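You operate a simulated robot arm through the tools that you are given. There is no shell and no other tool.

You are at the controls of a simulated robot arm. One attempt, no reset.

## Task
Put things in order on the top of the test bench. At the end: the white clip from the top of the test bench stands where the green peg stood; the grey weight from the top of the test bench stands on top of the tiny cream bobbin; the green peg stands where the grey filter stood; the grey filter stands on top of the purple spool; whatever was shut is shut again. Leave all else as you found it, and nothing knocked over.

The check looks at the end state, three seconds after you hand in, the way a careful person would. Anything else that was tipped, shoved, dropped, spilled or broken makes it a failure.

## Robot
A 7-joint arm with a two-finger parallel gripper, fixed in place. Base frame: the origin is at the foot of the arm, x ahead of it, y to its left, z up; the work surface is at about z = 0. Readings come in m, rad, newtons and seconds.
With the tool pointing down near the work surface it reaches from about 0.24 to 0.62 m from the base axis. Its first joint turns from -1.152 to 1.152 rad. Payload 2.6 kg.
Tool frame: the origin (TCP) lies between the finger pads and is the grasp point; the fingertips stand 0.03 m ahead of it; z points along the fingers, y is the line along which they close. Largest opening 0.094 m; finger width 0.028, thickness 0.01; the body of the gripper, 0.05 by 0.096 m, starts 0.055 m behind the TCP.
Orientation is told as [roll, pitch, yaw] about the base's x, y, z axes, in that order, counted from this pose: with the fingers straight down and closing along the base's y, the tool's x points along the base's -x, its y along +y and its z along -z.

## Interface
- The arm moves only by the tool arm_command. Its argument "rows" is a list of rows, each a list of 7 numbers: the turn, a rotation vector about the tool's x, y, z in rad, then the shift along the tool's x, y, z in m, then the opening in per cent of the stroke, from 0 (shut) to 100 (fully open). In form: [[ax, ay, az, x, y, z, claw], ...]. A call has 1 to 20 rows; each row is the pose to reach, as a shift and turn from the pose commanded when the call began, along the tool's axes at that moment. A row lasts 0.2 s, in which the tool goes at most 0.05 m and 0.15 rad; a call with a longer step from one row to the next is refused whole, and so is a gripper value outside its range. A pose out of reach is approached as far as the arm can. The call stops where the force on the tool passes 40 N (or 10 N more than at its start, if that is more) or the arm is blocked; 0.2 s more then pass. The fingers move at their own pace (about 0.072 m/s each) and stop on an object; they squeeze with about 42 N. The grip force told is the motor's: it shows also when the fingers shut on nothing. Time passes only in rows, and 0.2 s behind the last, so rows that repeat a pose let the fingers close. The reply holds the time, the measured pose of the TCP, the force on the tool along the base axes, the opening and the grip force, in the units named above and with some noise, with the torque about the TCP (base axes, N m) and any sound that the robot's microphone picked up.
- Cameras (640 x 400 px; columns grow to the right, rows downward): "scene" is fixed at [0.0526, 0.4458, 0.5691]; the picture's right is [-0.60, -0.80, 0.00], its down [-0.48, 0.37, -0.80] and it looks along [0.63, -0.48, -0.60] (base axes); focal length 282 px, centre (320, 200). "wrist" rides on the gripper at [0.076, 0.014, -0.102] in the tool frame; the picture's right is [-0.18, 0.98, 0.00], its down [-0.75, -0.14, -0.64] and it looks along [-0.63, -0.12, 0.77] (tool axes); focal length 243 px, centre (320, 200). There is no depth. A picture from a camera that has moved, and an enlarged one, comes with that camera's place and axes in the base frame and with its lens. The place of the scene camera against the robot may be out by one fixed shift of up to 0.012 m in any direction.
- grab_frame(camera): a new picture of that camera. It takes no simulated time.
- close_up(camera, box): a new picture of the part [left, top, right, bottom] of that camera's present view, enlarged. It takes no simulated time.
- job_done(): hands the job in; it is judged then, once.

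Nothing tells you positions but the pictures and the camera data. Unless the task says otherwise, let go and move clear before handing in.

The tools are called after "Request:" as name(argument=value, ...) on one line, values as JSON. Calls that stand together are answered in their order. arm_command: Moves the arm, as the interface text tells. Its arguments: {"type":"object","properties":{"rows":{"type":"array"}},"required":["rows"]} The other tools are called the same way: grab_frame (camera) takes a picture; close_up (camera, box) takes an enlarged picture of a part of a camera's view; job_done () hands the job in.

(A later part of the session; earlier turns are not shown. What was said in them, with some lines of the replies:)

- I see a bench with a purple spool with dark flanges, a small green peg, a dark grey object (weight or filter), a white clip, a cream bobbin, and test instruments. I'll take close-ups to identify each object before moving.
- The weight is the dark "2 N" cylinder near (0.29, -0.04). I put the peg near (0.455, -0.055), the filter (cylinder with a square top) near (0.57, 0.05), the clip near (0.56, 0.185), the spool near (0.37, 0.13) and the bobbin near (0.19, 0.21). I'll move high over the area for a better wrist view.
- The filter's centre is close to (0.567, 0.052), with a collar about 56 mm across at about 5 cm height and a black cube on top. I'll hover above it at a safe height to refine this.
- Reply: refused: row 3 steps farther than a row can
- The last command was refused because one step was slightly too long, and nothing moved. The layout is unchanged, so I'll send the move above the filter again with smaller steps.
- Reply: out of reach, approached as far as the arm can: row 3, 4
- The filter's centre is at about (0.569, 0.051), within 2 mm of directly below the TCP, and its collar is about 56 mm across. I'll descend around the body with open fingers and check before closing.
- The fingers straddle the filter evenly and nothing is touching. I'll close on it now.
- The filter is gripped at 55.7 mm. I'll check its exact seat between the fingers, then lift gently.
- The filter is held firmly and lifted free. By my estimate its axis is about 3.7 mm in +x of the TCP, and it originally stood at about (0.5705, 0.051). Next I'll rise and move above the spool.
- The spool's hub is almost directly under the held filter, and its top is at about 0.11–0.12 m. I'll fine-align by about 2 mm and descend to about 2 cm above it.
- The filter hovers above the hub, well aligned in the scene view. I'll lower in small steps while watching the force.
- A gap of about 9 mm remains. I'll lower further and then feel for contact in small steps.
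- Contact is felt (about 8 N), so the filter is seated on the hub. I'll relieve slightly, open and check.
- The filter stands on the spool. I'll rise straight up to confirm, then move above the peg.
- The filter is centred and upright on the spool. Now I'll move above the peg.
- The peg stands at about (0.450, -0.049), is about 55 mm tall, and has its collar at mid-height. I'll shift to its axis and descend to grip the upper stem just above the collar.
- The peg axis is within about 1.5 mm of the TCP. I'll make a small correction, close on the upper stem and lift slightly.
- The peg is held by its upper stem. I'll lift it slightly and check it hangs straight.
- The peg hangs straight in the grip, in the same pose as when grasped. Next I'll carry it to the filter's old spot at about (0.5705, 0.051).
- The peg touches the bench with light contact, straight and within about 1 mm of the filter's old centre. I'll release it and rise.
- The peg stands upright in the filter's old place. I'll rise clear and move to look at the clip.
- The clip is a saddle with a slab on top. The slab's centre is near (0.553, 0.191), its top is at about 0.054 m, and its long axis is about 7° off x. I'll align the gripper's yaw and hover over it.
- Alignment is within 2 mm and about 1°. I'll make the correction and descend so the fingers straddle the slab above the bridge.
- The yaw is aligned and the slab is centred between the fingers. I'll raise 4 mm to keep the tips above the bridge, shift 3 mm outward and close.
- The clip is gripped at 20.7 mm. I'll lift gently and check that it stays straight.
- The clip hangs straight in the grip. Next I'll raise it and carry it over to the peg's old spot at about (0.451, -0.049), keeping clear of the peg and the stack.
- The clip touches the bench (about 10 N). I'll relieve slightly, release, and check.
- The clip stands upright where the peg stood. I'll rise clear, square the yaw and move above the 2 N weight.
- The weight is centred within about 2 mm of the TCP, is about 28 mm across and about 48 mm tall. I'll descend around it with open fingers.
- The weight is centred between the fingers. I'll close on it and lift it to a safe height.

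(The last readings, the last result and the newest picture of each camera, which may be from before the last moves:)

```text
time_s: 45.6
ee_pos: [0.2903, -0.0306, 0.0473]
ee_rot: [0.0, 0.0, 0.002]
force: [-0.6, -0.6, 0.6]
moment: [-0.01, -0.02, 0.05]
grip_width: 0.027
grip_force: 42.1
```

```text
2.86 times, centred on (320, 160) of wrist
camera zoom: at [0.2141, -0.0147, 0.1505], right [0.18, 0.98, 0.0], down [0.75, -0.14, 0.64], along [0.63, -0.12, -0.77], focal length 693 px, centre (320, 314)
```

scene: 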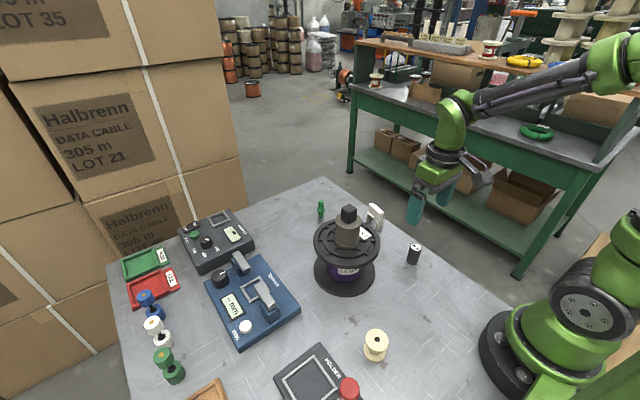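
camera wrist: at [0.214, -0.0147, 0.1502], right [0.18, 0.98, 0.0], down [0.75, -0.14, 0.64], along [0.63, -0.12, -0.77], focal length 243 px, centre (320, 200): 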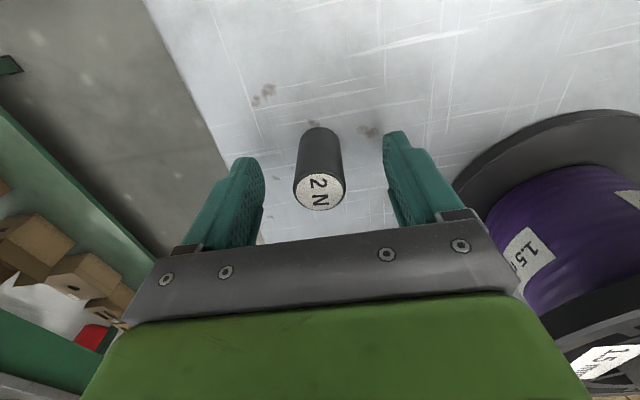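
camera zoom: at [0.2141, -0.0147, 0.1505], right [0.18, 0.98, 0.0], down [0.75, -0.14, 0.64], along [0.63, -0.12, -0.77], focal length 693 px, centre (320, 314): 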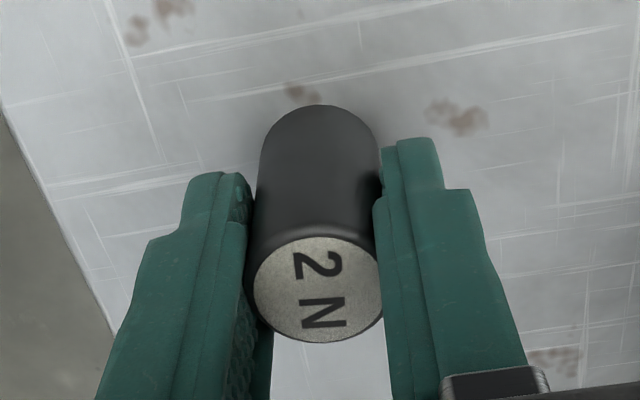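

The weight is gripped (27 mm) and sits right on the TCP axis. I'll lift it and carry it toward the bobbin, passing between the spool and the arm's base.

Request:
arm_command(rows=[[0, 0, 0, 0, 0, -0.02, 0], [0, 0, 0, 0, 0, -0.06, 0], [0, 0, 0, 0, 0, -0.1, 0], [0, 0, 0, 0, 0, -0.14, 0], [0, 0, 0, 0, 0, -0.16, 0], [0, 0, 0, 0.0117, 0.043, -0.16, 0], [0, 0, 0, 0.0233, 0.086, -0.16, 0], [0, 0, 0, 0.035, 0.129, -0.16, 0], [0, 0, 0, 0.0583, 0.167, -0.16, 0], [0, 0, 0, 0.0817, 0.2055, -0.16, 0], [0, 0, 0, 0.105, 0.244, -0.16, 0], [0, 0, 0, 0.105, 0.244, -0.16, 0]])

Request:
grab_frame(camera="wrist")

Request:
grab_frame(camera="scene")

```text
time_s: 48.2
ee_pos: [0.1855, 0.2139, 0.2048]
ee_rot: [-0.001, 0.0, 0.001]
force: [-0.4, -0.1, -1.5]
moment: [-0.04, 0.01, 0.02]
grip_width: 0.027
grip_force: 42.3
```

```text
taken
camera wrist: at [0.11, 0.2281, 0.3092], right [0.18, 0.98, 0.0], down [0.75, -0.14, 0.64], along [0.63, -0.12, -0.77], focal length 243 px, centre (320, 200)
```

wrist: 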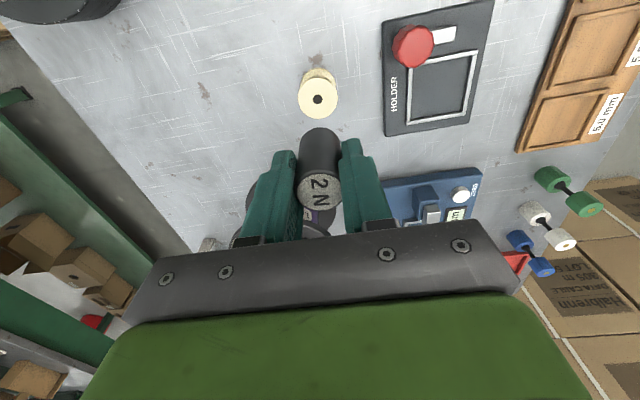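

```text
taken
```

scene: 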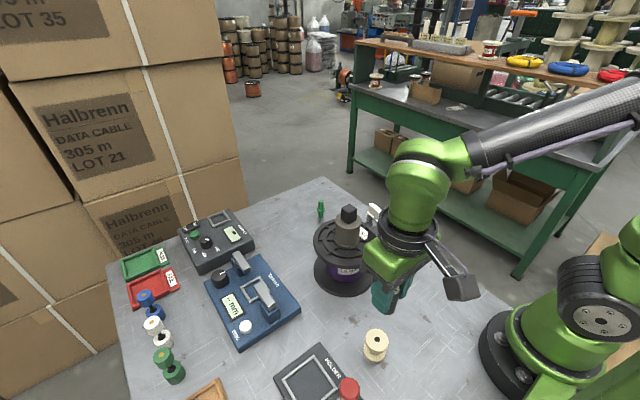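

Request:
close_up(camera="wrist", box=[260, 40, 380, 140])

Request:
close_up(camera="scene", box=[330, 300, 420, 380])

Request:
close_up(camera="wrist", box=[380, 0, 640, 170])

```text
4.00 times, centred on (320, 90) of wrist
camera zoom: at [0.11, 0.2281, 0.3092], right [0.18, 0.98, 0.0], down [0.75, -0.14, 0.64], along [0.63, -0.12, -0.77], focal length 970 px, centre (320, 640)
```

zoom: 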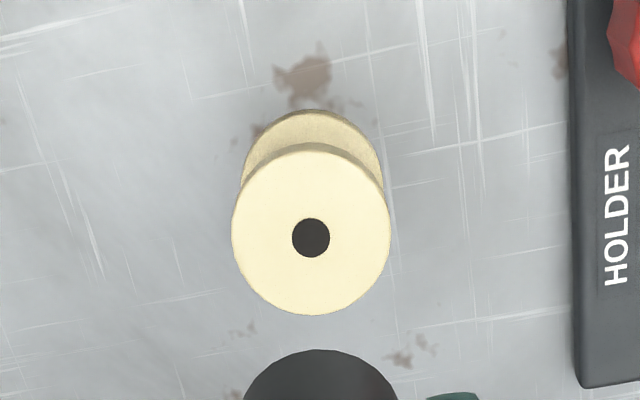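

```text
5.00 times, centred on (375, 340) of scene
camera zoom: at [0.0526, 0.4458, 0.569], right [-0.6, -0.8, 0.0], down [-0.48, 0.37, -0.8], along [0.63, -0.48, -0.6], focal length 1409 px, centre (45, -500)
```

zoom: 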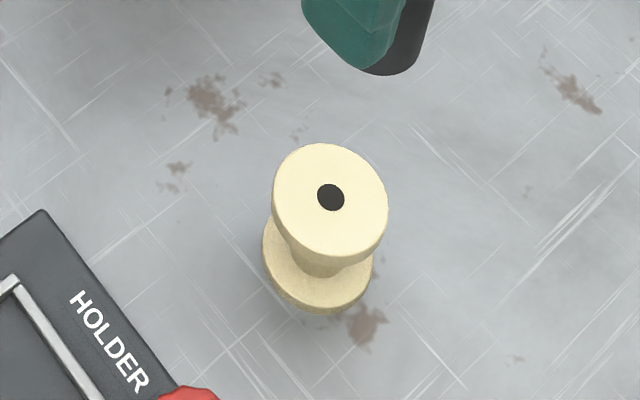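

```text
2.35 times, centred on (510, 85) of wrist
camera zoom: at [0.11, 0.2281, 0.3092], right [0.18, 0.98, 0.0], down [0.75, -0.14, 0.64], along [0.63, -0.12, -0.77], focal length 571 px, centre (-127, 471)
```

zoom: 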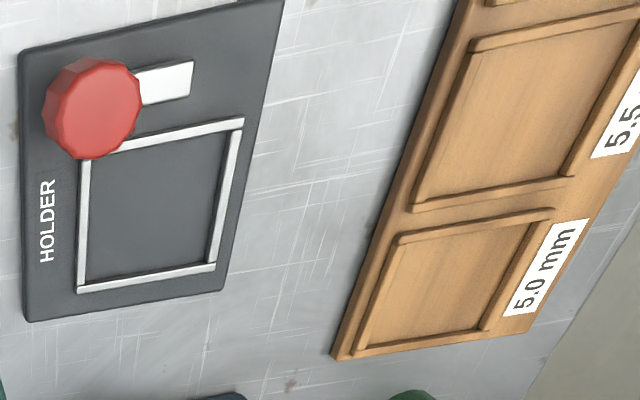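

The bobbin's top centre is about 5 mm further out and 3 mm to the right of the weight's axis, and its top is at about 0.04 m. I'll align, descend partway, and re-check.

Request:
arm_command(rows=[[0, 0, 0, -0.0049, -0.0027, 0.02, 0], [0, 0, 0, -0.0049, -0.0027, 0.045, 0], [0, 0, 0, -0.0049, -0.0027, 0.07, 0], [0, 0, 0, -0.0049, -0.0027, 0.07, 0]])

Request:
close_up(camera="wrist", box=[240, 50, 400, 210])

Request:
close_up(camera="scene", box=[320, 270, 430, 380])

```text
time_s: 49.2
ee_pos: [0.1895, 0.2114, 0.1339]
ee_rot: [0.0, 0.001, -0.001]
force: [-0.2, 0.6, -1.7]
moment: [0.03, -0.02, -0.04]
grip_width: 0.0272
grip_force: 42.0
```

```text
2.50 times, centred on (320, 130) of wrist
camera zoom: at [0.114, 0.2262, 0.2396], right [0.18, 0.98, 0.0], down [0.75, -0.14, 0.64], along [0.63, -0.12, -0.77], focal length 606 px, centre (320, 375)
```

zoom: 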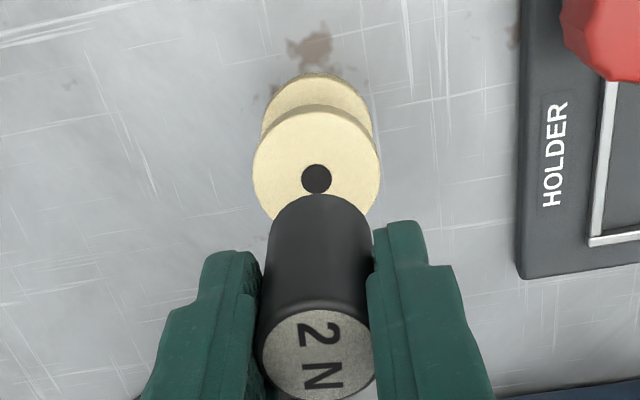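

```text
3.64 times, centred on (375, 325) of scene
camera zoom: at [0.0526, 0.4458, 0.569], right [-0.6, -0.8, 0.0], down [-0.48, 0.37, -0.8], along [0.63, -0.48, -0.6], focal length 1025 px, centre (120, -254)
```

zoom: 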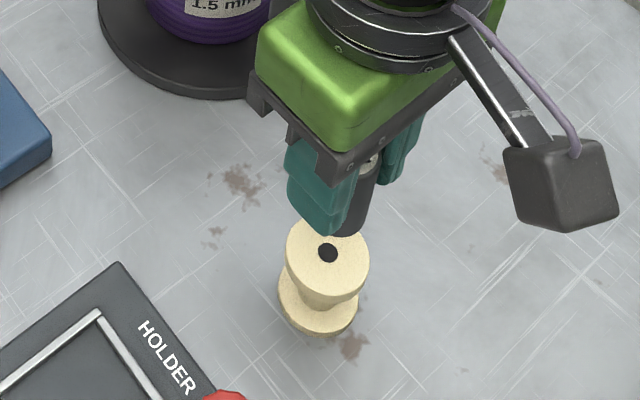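

Aligned to within about 1 mm. I'll lower to about 1 cm above the bobbin and then feel for contact.

Request:
arm_command(rows=[[0, 0, 0, -0.0006, -0.0007, 0.015, 0], [0, 0, 0, -0.0006, -0.0007, 0.028, 0], [0, 0, 0, -0.0006, -0.0007, 0.035, 0], [0, 0, 0, -0.0006, -0.0007, 0.035, 0]])

Request:
close_up(camera="wrist", box=[240, 50, 400, 210])

Request:
close_up(camera="scene", box=[345, 300, 415, 370])

```text
time_s: 50.2
ee_pos: [0.1895, 0.2098, 0.0995]
ee_rot: [0.001, 0.0, 0.0]
force: [-0.3, -0.1, -1.7]
moment: [0.04, 0.0, -0.04]
grip_width: 0.0272
grip_force: 42.4
```

```text
2.50 times, centred on (320, 130) of wrist
camera zoom: at [0.1146, 0.2261, 0.2039], right [0.18, 0.98, 0.0], down [0.75, -0.14, 0.64], along [0.63, -0.12, -0.77], focal length 606 px, centre (320, 375)
```

zoom: 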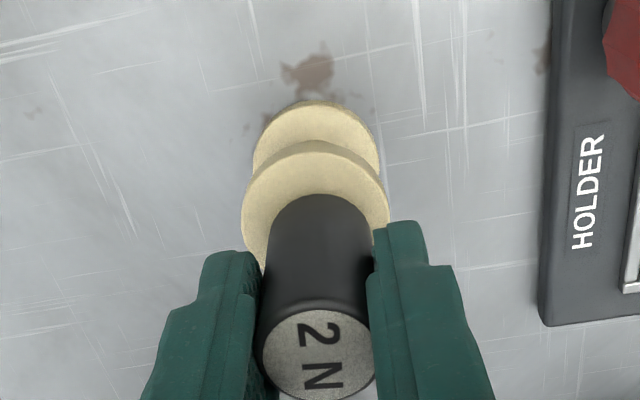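

```text
5.71 times, centred on (380, 335) of scene
camera zoom: at [0.0526, 0.4458, 0.569], right [-0.6, -0.8, 0.0], down [-0.48, 0.37, -0.8], along [0.63, -0.48, -0.6], focal length 1611 px, centre (-23, -571)
```

zoom: 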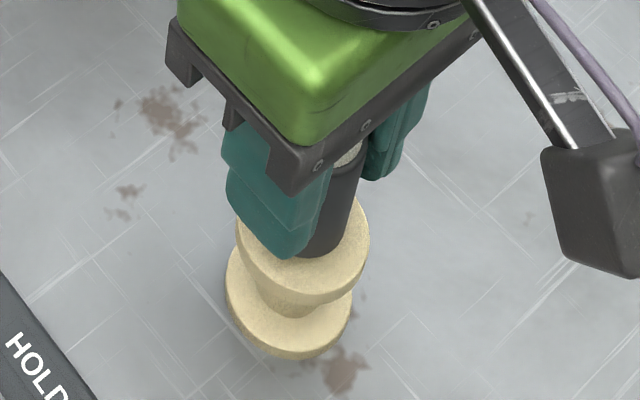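

Request:
arm_command(rows=[[0, 0, 0, 0, -0.0006, 0.003, 0], [0, 0, 0, 0, -0.0006, 0.005, 0], [0, 0, 0, 0, -0.0006, 0.005, 0]])

Request:
close_up(camera="wrist", box=[270, 70, 370, 170])

Request:
close_up(camera="scene", box=[355, 315, 405, 365])

```text
time_s: 51.0
ee_pos: [0.191, 0.2097, 0.0945]
ee_rot: [-0.001, -0.001, 0.0]
force: [0.3, -1.1, -2.4]
moment: [-0.01, -0.02, 0.01]
grip_width: 0.0273
grip_force: 42.1
```

```text
4.00 times, centred on (320, 120) of wrist
camera zoom: at [0.1147, 0.2255, 0.1992], right [0.18, 0.98, 0.0], down [0.75, -0.14, 0.64], along [0.63, -0.12, -0.77], focal length 970 px, centre (320, 520)
```

zoom: 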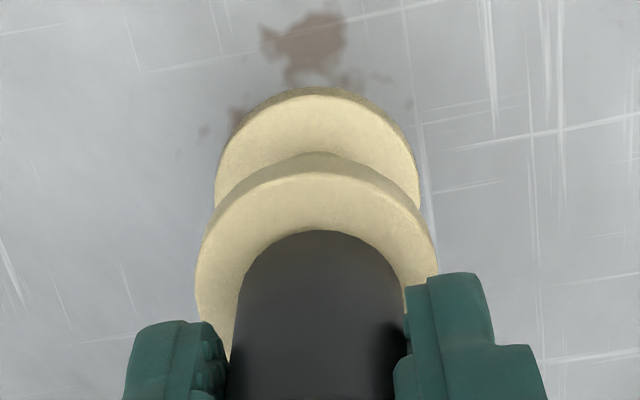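

```text
8.00 times, centred on (380, 340) of scene
camera zoom: at [0.0526, 0.4458, 0.569], right [-0.6, -0.8, 0.0], down [-0.48, 0.37, -0.8], along [0.63, -0.48, -0.6], focal length 2255 px, centre (-160, -920)
```

zoom: 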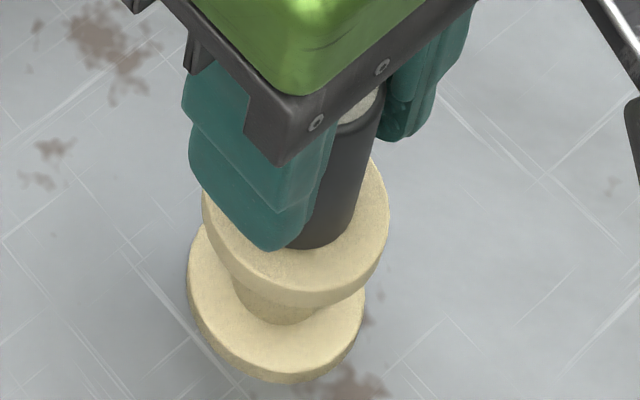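

Request:
arm_command(rows=[[0, 0, 0, 0, 0, 0.0015, 0], [0, 0, 0, 0, 0, 0.0015, 0]])

Request:
arm_command(rows=[[0, 0, 0, 0, 0, 0.001, 0], [0, 0, 0, 0, 0, 0.001, 0]])

Request:
close_up(camera="scene", box=[355, 315, 405, 365])

Request:
close_up(camera="wrist", box=[270, 70, 370, 170])

```text
time_s: 51.6
ee_pos: [0.1905, 0.2113, 0.0938]
ee_rot: [-0.001, 0.002, 0.001]
force: [0.0, -0.6, -1.1]
moment: [-0.04, 0.01, 0.02]
grip_width: 0.0271
grip_force: 41.7
```

```text
time_s: 52.2
ee_pos: [0.1897, 0.2106, 0.092]
ee_rot: [0.0, 0.0, -0.001]
force: [-0.2, 0.0, -2.7]
moment: [0.04, -0.01, 0.0]
grip_width: 0.0275
grip_force: 41.7
```

```text
8.00 times, centred on (380, 340) of scene
camera zoom: at [0.0526, 0.4458, 0.569], right [-0.6, -0.8, 0.0], down [-0.48, 0.37, -0.8], along [0.63, -0.48, -0.6], focal length 2255 px, centre (-160, -920)
```

zoom: 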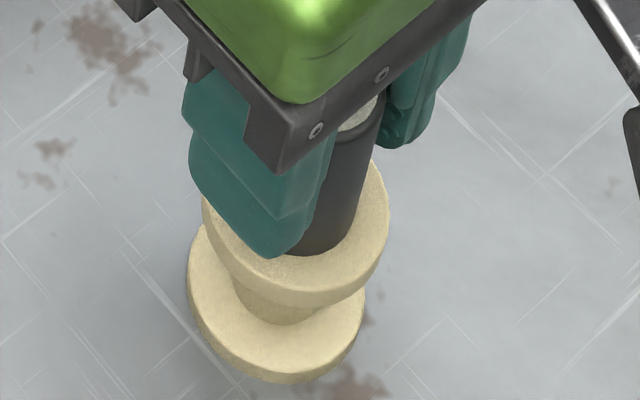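

```text
4.00 times, centred on (320, 120) of wrist
camera zoom: at [0.1143, 0.2255, 0.1969], right [0.18, 0.98, 0.0], down [0.75, -0.14, 0.64], along [0.63, -0.12, -0.77], focal length 970 px, centre (320, 520)
```

zoom: 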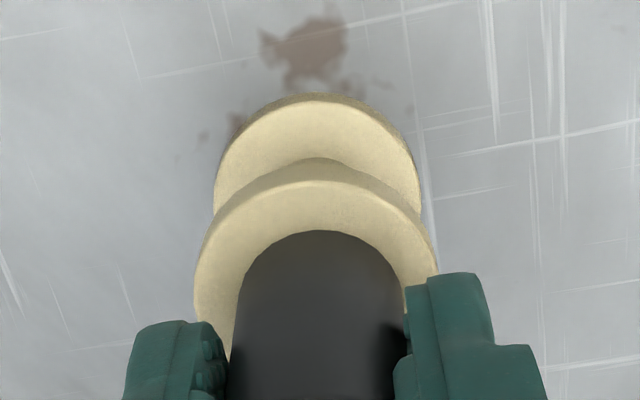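

Request:
arm_command(rows=[[0, 0, 0, 0, 0, 0.001, 0], [0, 0, 0, 0, 0, 0.001, 0]])

```text
time_s: 52.8
ee_pos: [0.1915, 0.2103, 0.0922]
ee_rot: [0.0, -0.002, 0.002]
force: [-2.5, -1.5, 5.1]
moment: [-0.02, 0.04, -0.01]
grip_width: 0.0272
grip_force: 42.2
```

The force jumped from about -2 N to +5 N, so the weight is touching the bobbin. I'll look before letting go.

Request:
close_up(camera="scene", box=[355, 315, 405, 365])

Request:
close_up(camera="wrist", box=[270, 70, 370, 170])

```text
8.00 times, centred on (380, 340) of scene
camera zoom: at [0.0526, 0.4458, 0.5691], right [-0.6, -0.8, 0.0], down [-0.48, 0.37, -0.8], along [0.63, -0.48, -0.6], focal length 2255 px, centre (-160, -920)
```

zoom: 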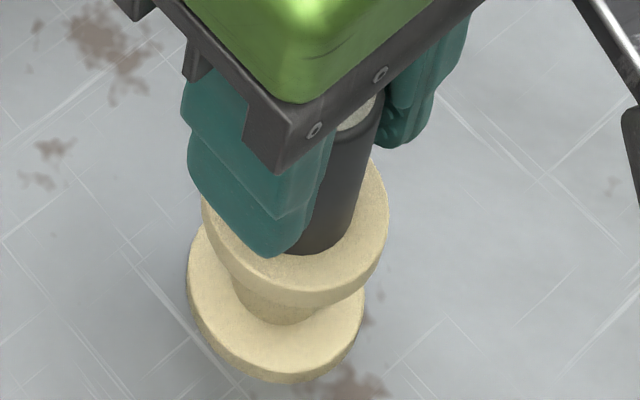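

```text
4.00 times, centred on (320, 120) of wrist
camera zoom: at [0.1146, 0.2254, 0.1964], right [0.18, 0.98, 0.0], down [0.75, -0.14, 0.64], along [0.63, -0.12, -0.77], focal length 970 px, centre (320, 520)
```

zoom: 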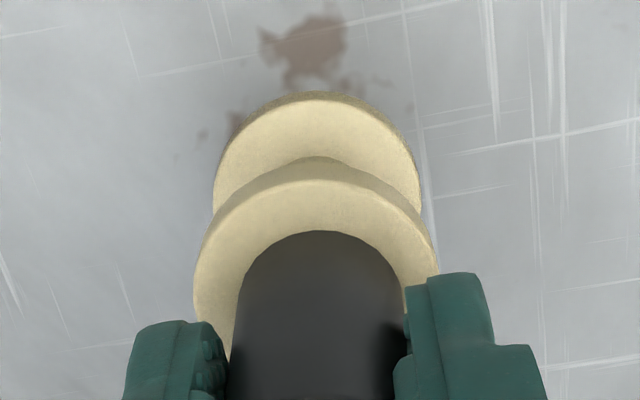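

The weight sits flat and centred on the bobbin. I'll relieve, open a little, and rise.

Request:
arm_command(rows=[[0, 0, 0, 0, 0, -0.0004, 0], [0, 0, 0, 0, 0, -0.0004, 36], [0, 0, 0, 0, 0, -0.0004, 45], [0, 0, 0, 0, 0, -0.0004, 60], [0, 0, 0, 0, 0, -0.0004, 60]])

Request:
close_up(camera="scene", box=[335, 280, 425, 370])

Request:
grab_frame(camera="wrist")

```text
time_s: 54.0
ee_pos: [0.1911, 0.2104, 0.0929]
ee_rot: [0.001, 0.001, 0.0]
force: [-0.2, -1.0, -0.5]
moment: [0.02, 0.02, -0.01]
grip_width: 0.0564
grip_force: 0.0
```

```text
4.44 times, centred on (380, 325) of scene
camera zoom: at [0.0526, 0.4458, 0.5691], right [-0.6, -0.8, 0.0], down [-0.48, 0.37, -0.8], along [0.63, -0.48, -0.6], focal length 1253 px, centre (53, -356)
```

zoom: 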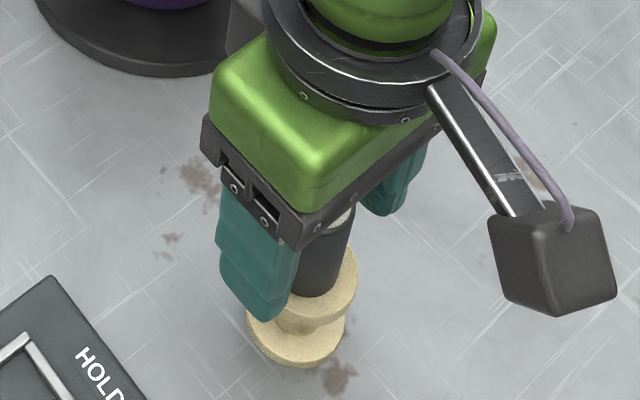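

```text
taken
camera wrist: at [0.1147, 0.2253, 0.1963], right [0.18, 0.98, 0.0], down [0.75, -0.14, 0.64], along [0.63, -0.12, -0.77], focal length 243 px, centre (320, 200)
```

wrist: 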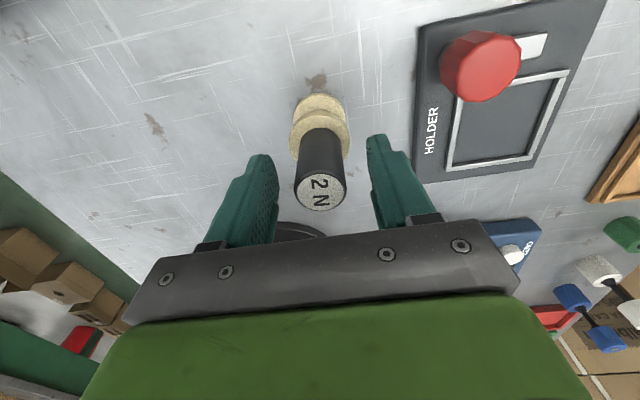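

The weight stands freely on the bobbin. I'll rise straight up, clear, and check the whole bench.

Request:
arm_command(rows=[[0, 0, 0, 0, 0, -0.02, 60], [0, 0, 0, 0, 0, -0.05, 60], [0, 0, 0, 0, 0, -0.09, 60], [0, 0, 0, 0, 0, -0.13, 60], [0, 0, 0, 0, 0, -0.17, 60], [0, 0, 0, 0, 0, -0.2, 60], [0, 0, 0, 0, 0, -0.2, 60]])

Request:
grab_frame(camera="scene")

Request:
grab_frame(camera="wrist")

Request:
close_up(camera="scene", box=[330, 290, 430, 390])

Request:
close_up(camera="scene", box=[270, 180, 430, 300])

```text
time_s: 55.6
ee_pos: [0.1913, 0.2108, 0.2943]
ee_rot: [-0.002, 0.0, 0.0]
force: [-0.4, -0.5, 0.2]
moment: [0.02, -0.01, 0.02]
grip_width: 0.0564
grip_force: 0.1
```

```text
taken
```

scene: 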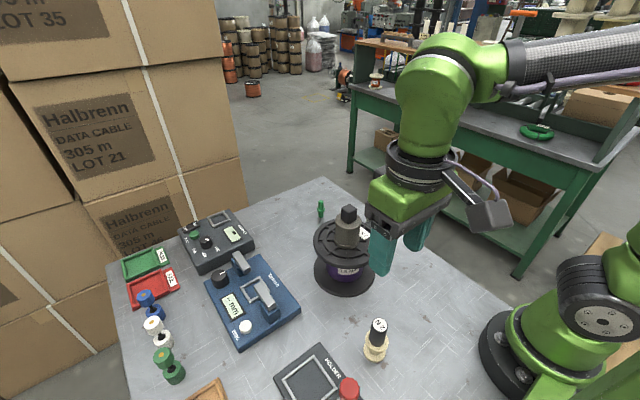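

```text
taken
camera wrist: at [0.1158, 0.2261, 0.3983], right [0.18, 0.98, 0.0], down [0.75, -0.14, 0.64], along [0.63, -0.12, -0.77], focal length 243 px, centre (320, 200)
```

wrist: 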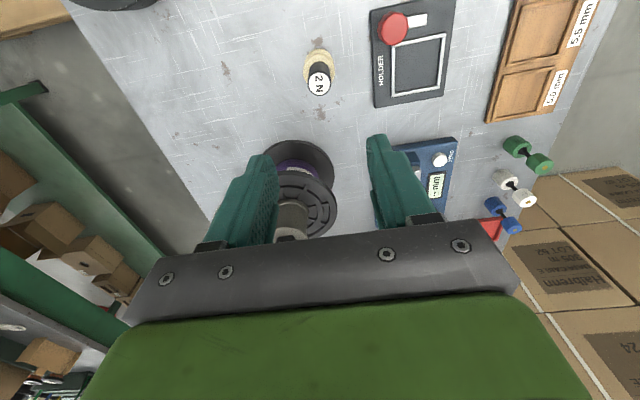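

```text
4.00 times, centred on (380, 340) of scene
camera zoom: at [0.0526, 0.4458, 0.5691], right [-0.6, -0.8, 0.0], down [-0.48, 0.37, -0.8], along [0.63, -0.48, -0.6], focal length 1128 px, centre (80, -360)
```

zoom: 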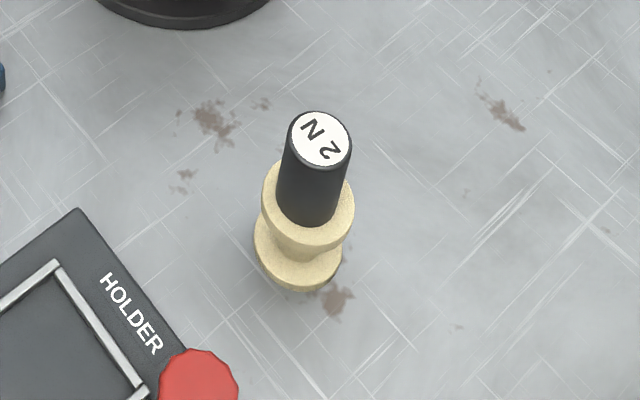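

```text
3.33 times, centred on (350, 240) of scene
camera zoom: at [0.0526, 0.4458, 0.5691], right [-0.6, -0.8, 0.0], down [-0.48, 0.37, -0.8], along [0.63, -0.48, -0.6], focal length 940 px, centre (220, 67)
```

zoom: 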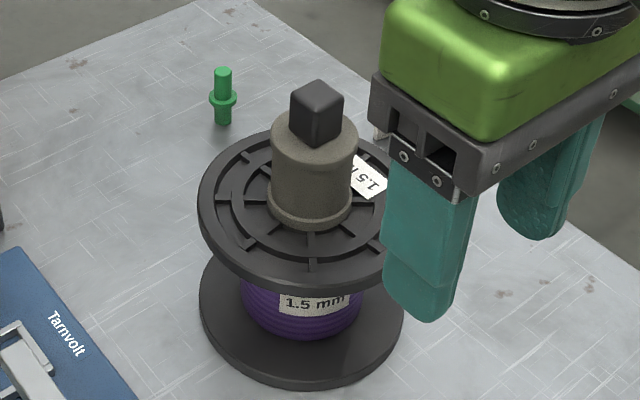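

The weight stands on the bobbin and the filter on the spool, both upright. I'll return high to the starting area so I can also check the clip and peg.

Request:
arm_command(rows=[[0, 0, 0, 0, 0, -0.03, 60], [0, 0, 0, 0, 0, -0.057, 60], [0, 0, 0, -0.024, -0.04, -0.057, 60], [0, 0, 0, -0.048, -0.08, -0.057, 60], [0, 0, 0, -0.072, -0.12, -0.057, 60], [0, 0, 0, -0.096, -0.16, -0.057, 60], [0, 0, 0, -0.12, -0.2, -0.057, 60], [0, 0, 0, -0.144, -0.24, -0.057, 80], [0, 0, 0, -0.166, -0.277, -0.057, 100], [0, 0, 0, -0.166, -0.277, -0.057, 100]])

Request:
grab_frame(camera="scene")

Request:
grab_frame(camera="wrist")

Request:
close_up(camera="scene", box=[270, 170, 430, 300])

Request:
close_up(camera="scene", box=[100, 190, 310, 400])

```text
time_s: 57.8
ee_pos: [0.3575, -0.0673, 0.3486]
ee_rot: [0.001, 0.001, -0.001]
force: [0.0, 0.1, -0.3]
moment: [0.01, 0.02, -0.01]
grip_width: 0.094
grip_force: 0.0
```

```text
taken
```

scene: 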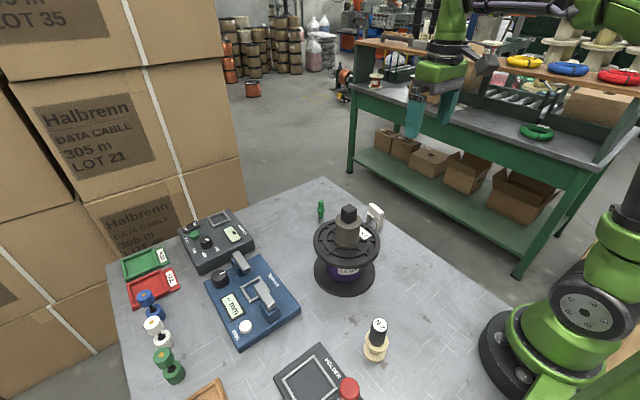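

```text
taken
camera wrist: at [0.282, -0.0513, 0.4532], right [0.18, 0.98, 0.0], down [0.75, -0.14, 0.64], along [0.63, -0.12, -0.77], focal length 243 px, centre (320, 200)
```

wrist: 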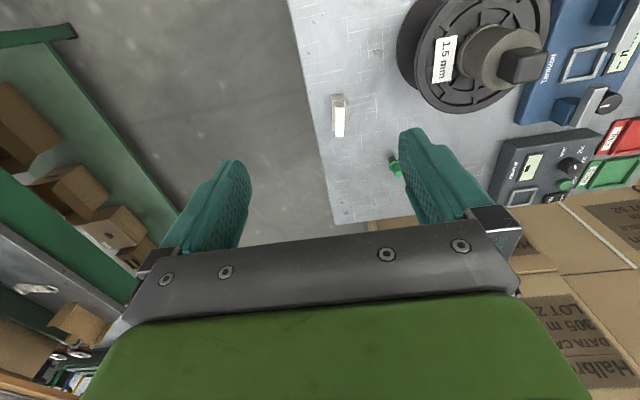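

```text
3.08 times, centred on (350, 235) of scene
camera zoom: at [0.0526, 0.4458, 0.5691], right [-0.6, -0.8, 0.0], down [-0.48, 0.37, -0.8], along [0.63, -0.48, -0.6], focal length 867 px, centre (228, 92)
```

zoom: 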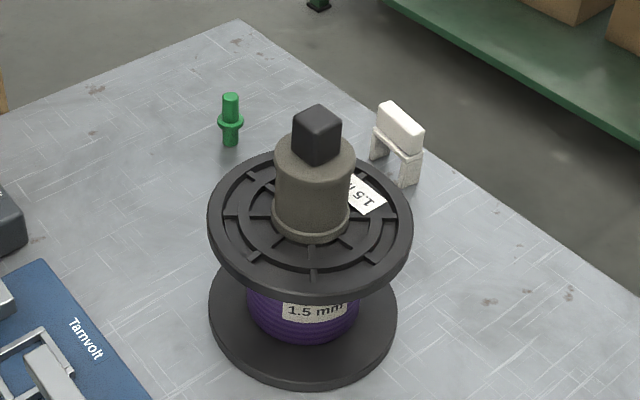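

```text
1.90 times, centred on (205, 295) of scene
camera zoom: at [0.0526, 0.4458, 0.5691], right [-0.6, -0.8, 0.0], down [-0.48, 0.37, -0.8], along [0.63, -0.48, -0.6], focal length 537 px, centre (539, 19)
```

zoom: 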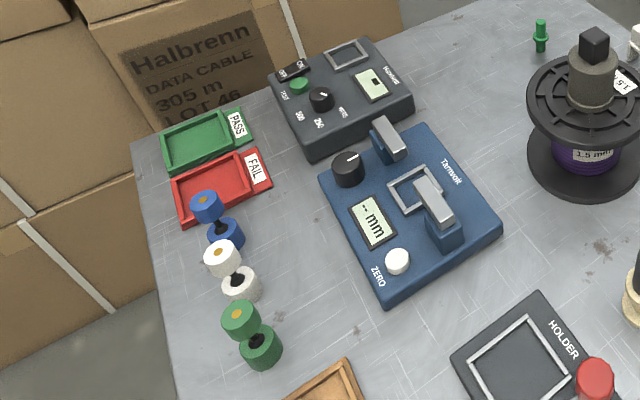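

Request:
close_up(camera="wrist", box=[300, 80, 420, 200])

Request:
close_up(camera="scene", box=[350, 190, 400, 240])

```text
3.33 times, centred on (360, 140) of wrist
camera zoom: at [0.282, -0.0513, 0.4532], right [0.18, 0.98, 0.0], down [0.75, -0.14, 0.64], along [0.63, -0.12, -0.77], focal length 809 px, centre (187, 400)
```

zoom: 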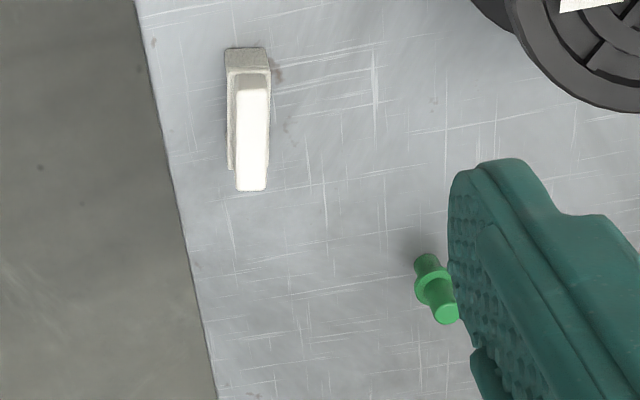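

```text
8.00 times, centred on (375, 215) of scene
camera zoom: at [0.0526, 0.4458, 0.5691], right [-0.6, -0.8, 0.0], down [-0.48, 0.37, -0.8], along [0.63, -0.48, -0.6], focal length 2255 px, centre (-120, 80)
```

zoom: 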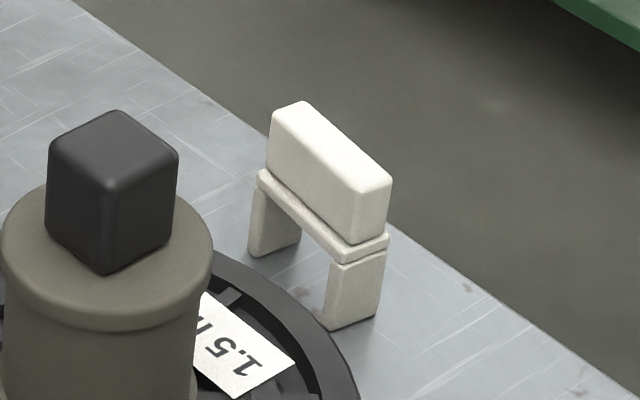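

Everything is upright and in place:
- **Clip:** stands on the peg's old spot, within 2–3 mm.
- **Peg:** stands on the filter's old spot.
- **Filter:** stands on the purple spool.
- **Weight:** stands on the cream bobbin.

I opened nothing, the rest of the bench looks untouched, and the gripper is empty and clear, so I'm handing in.

Request:
job_done()

```text
The job is handed in.
```

I've handed in the job. The four objects are where you asked, all standing upright, and the last pictures show nothing else knocked over or out of place:

- **White clip:** stands where the green peg stood, within about 3 mm by my estimate.
- **Green peg:** stands where the grey filter stood, within about 1–2 mm.
- **Grey filter:** stands centred on top of the purple spool.
- **Grey weight:** the "2 N" weight stands on top of the cream bobbin.

I opened nothing, so there was nothing to shut again. The gripper is empty and back near its starting position, clear of the bench.
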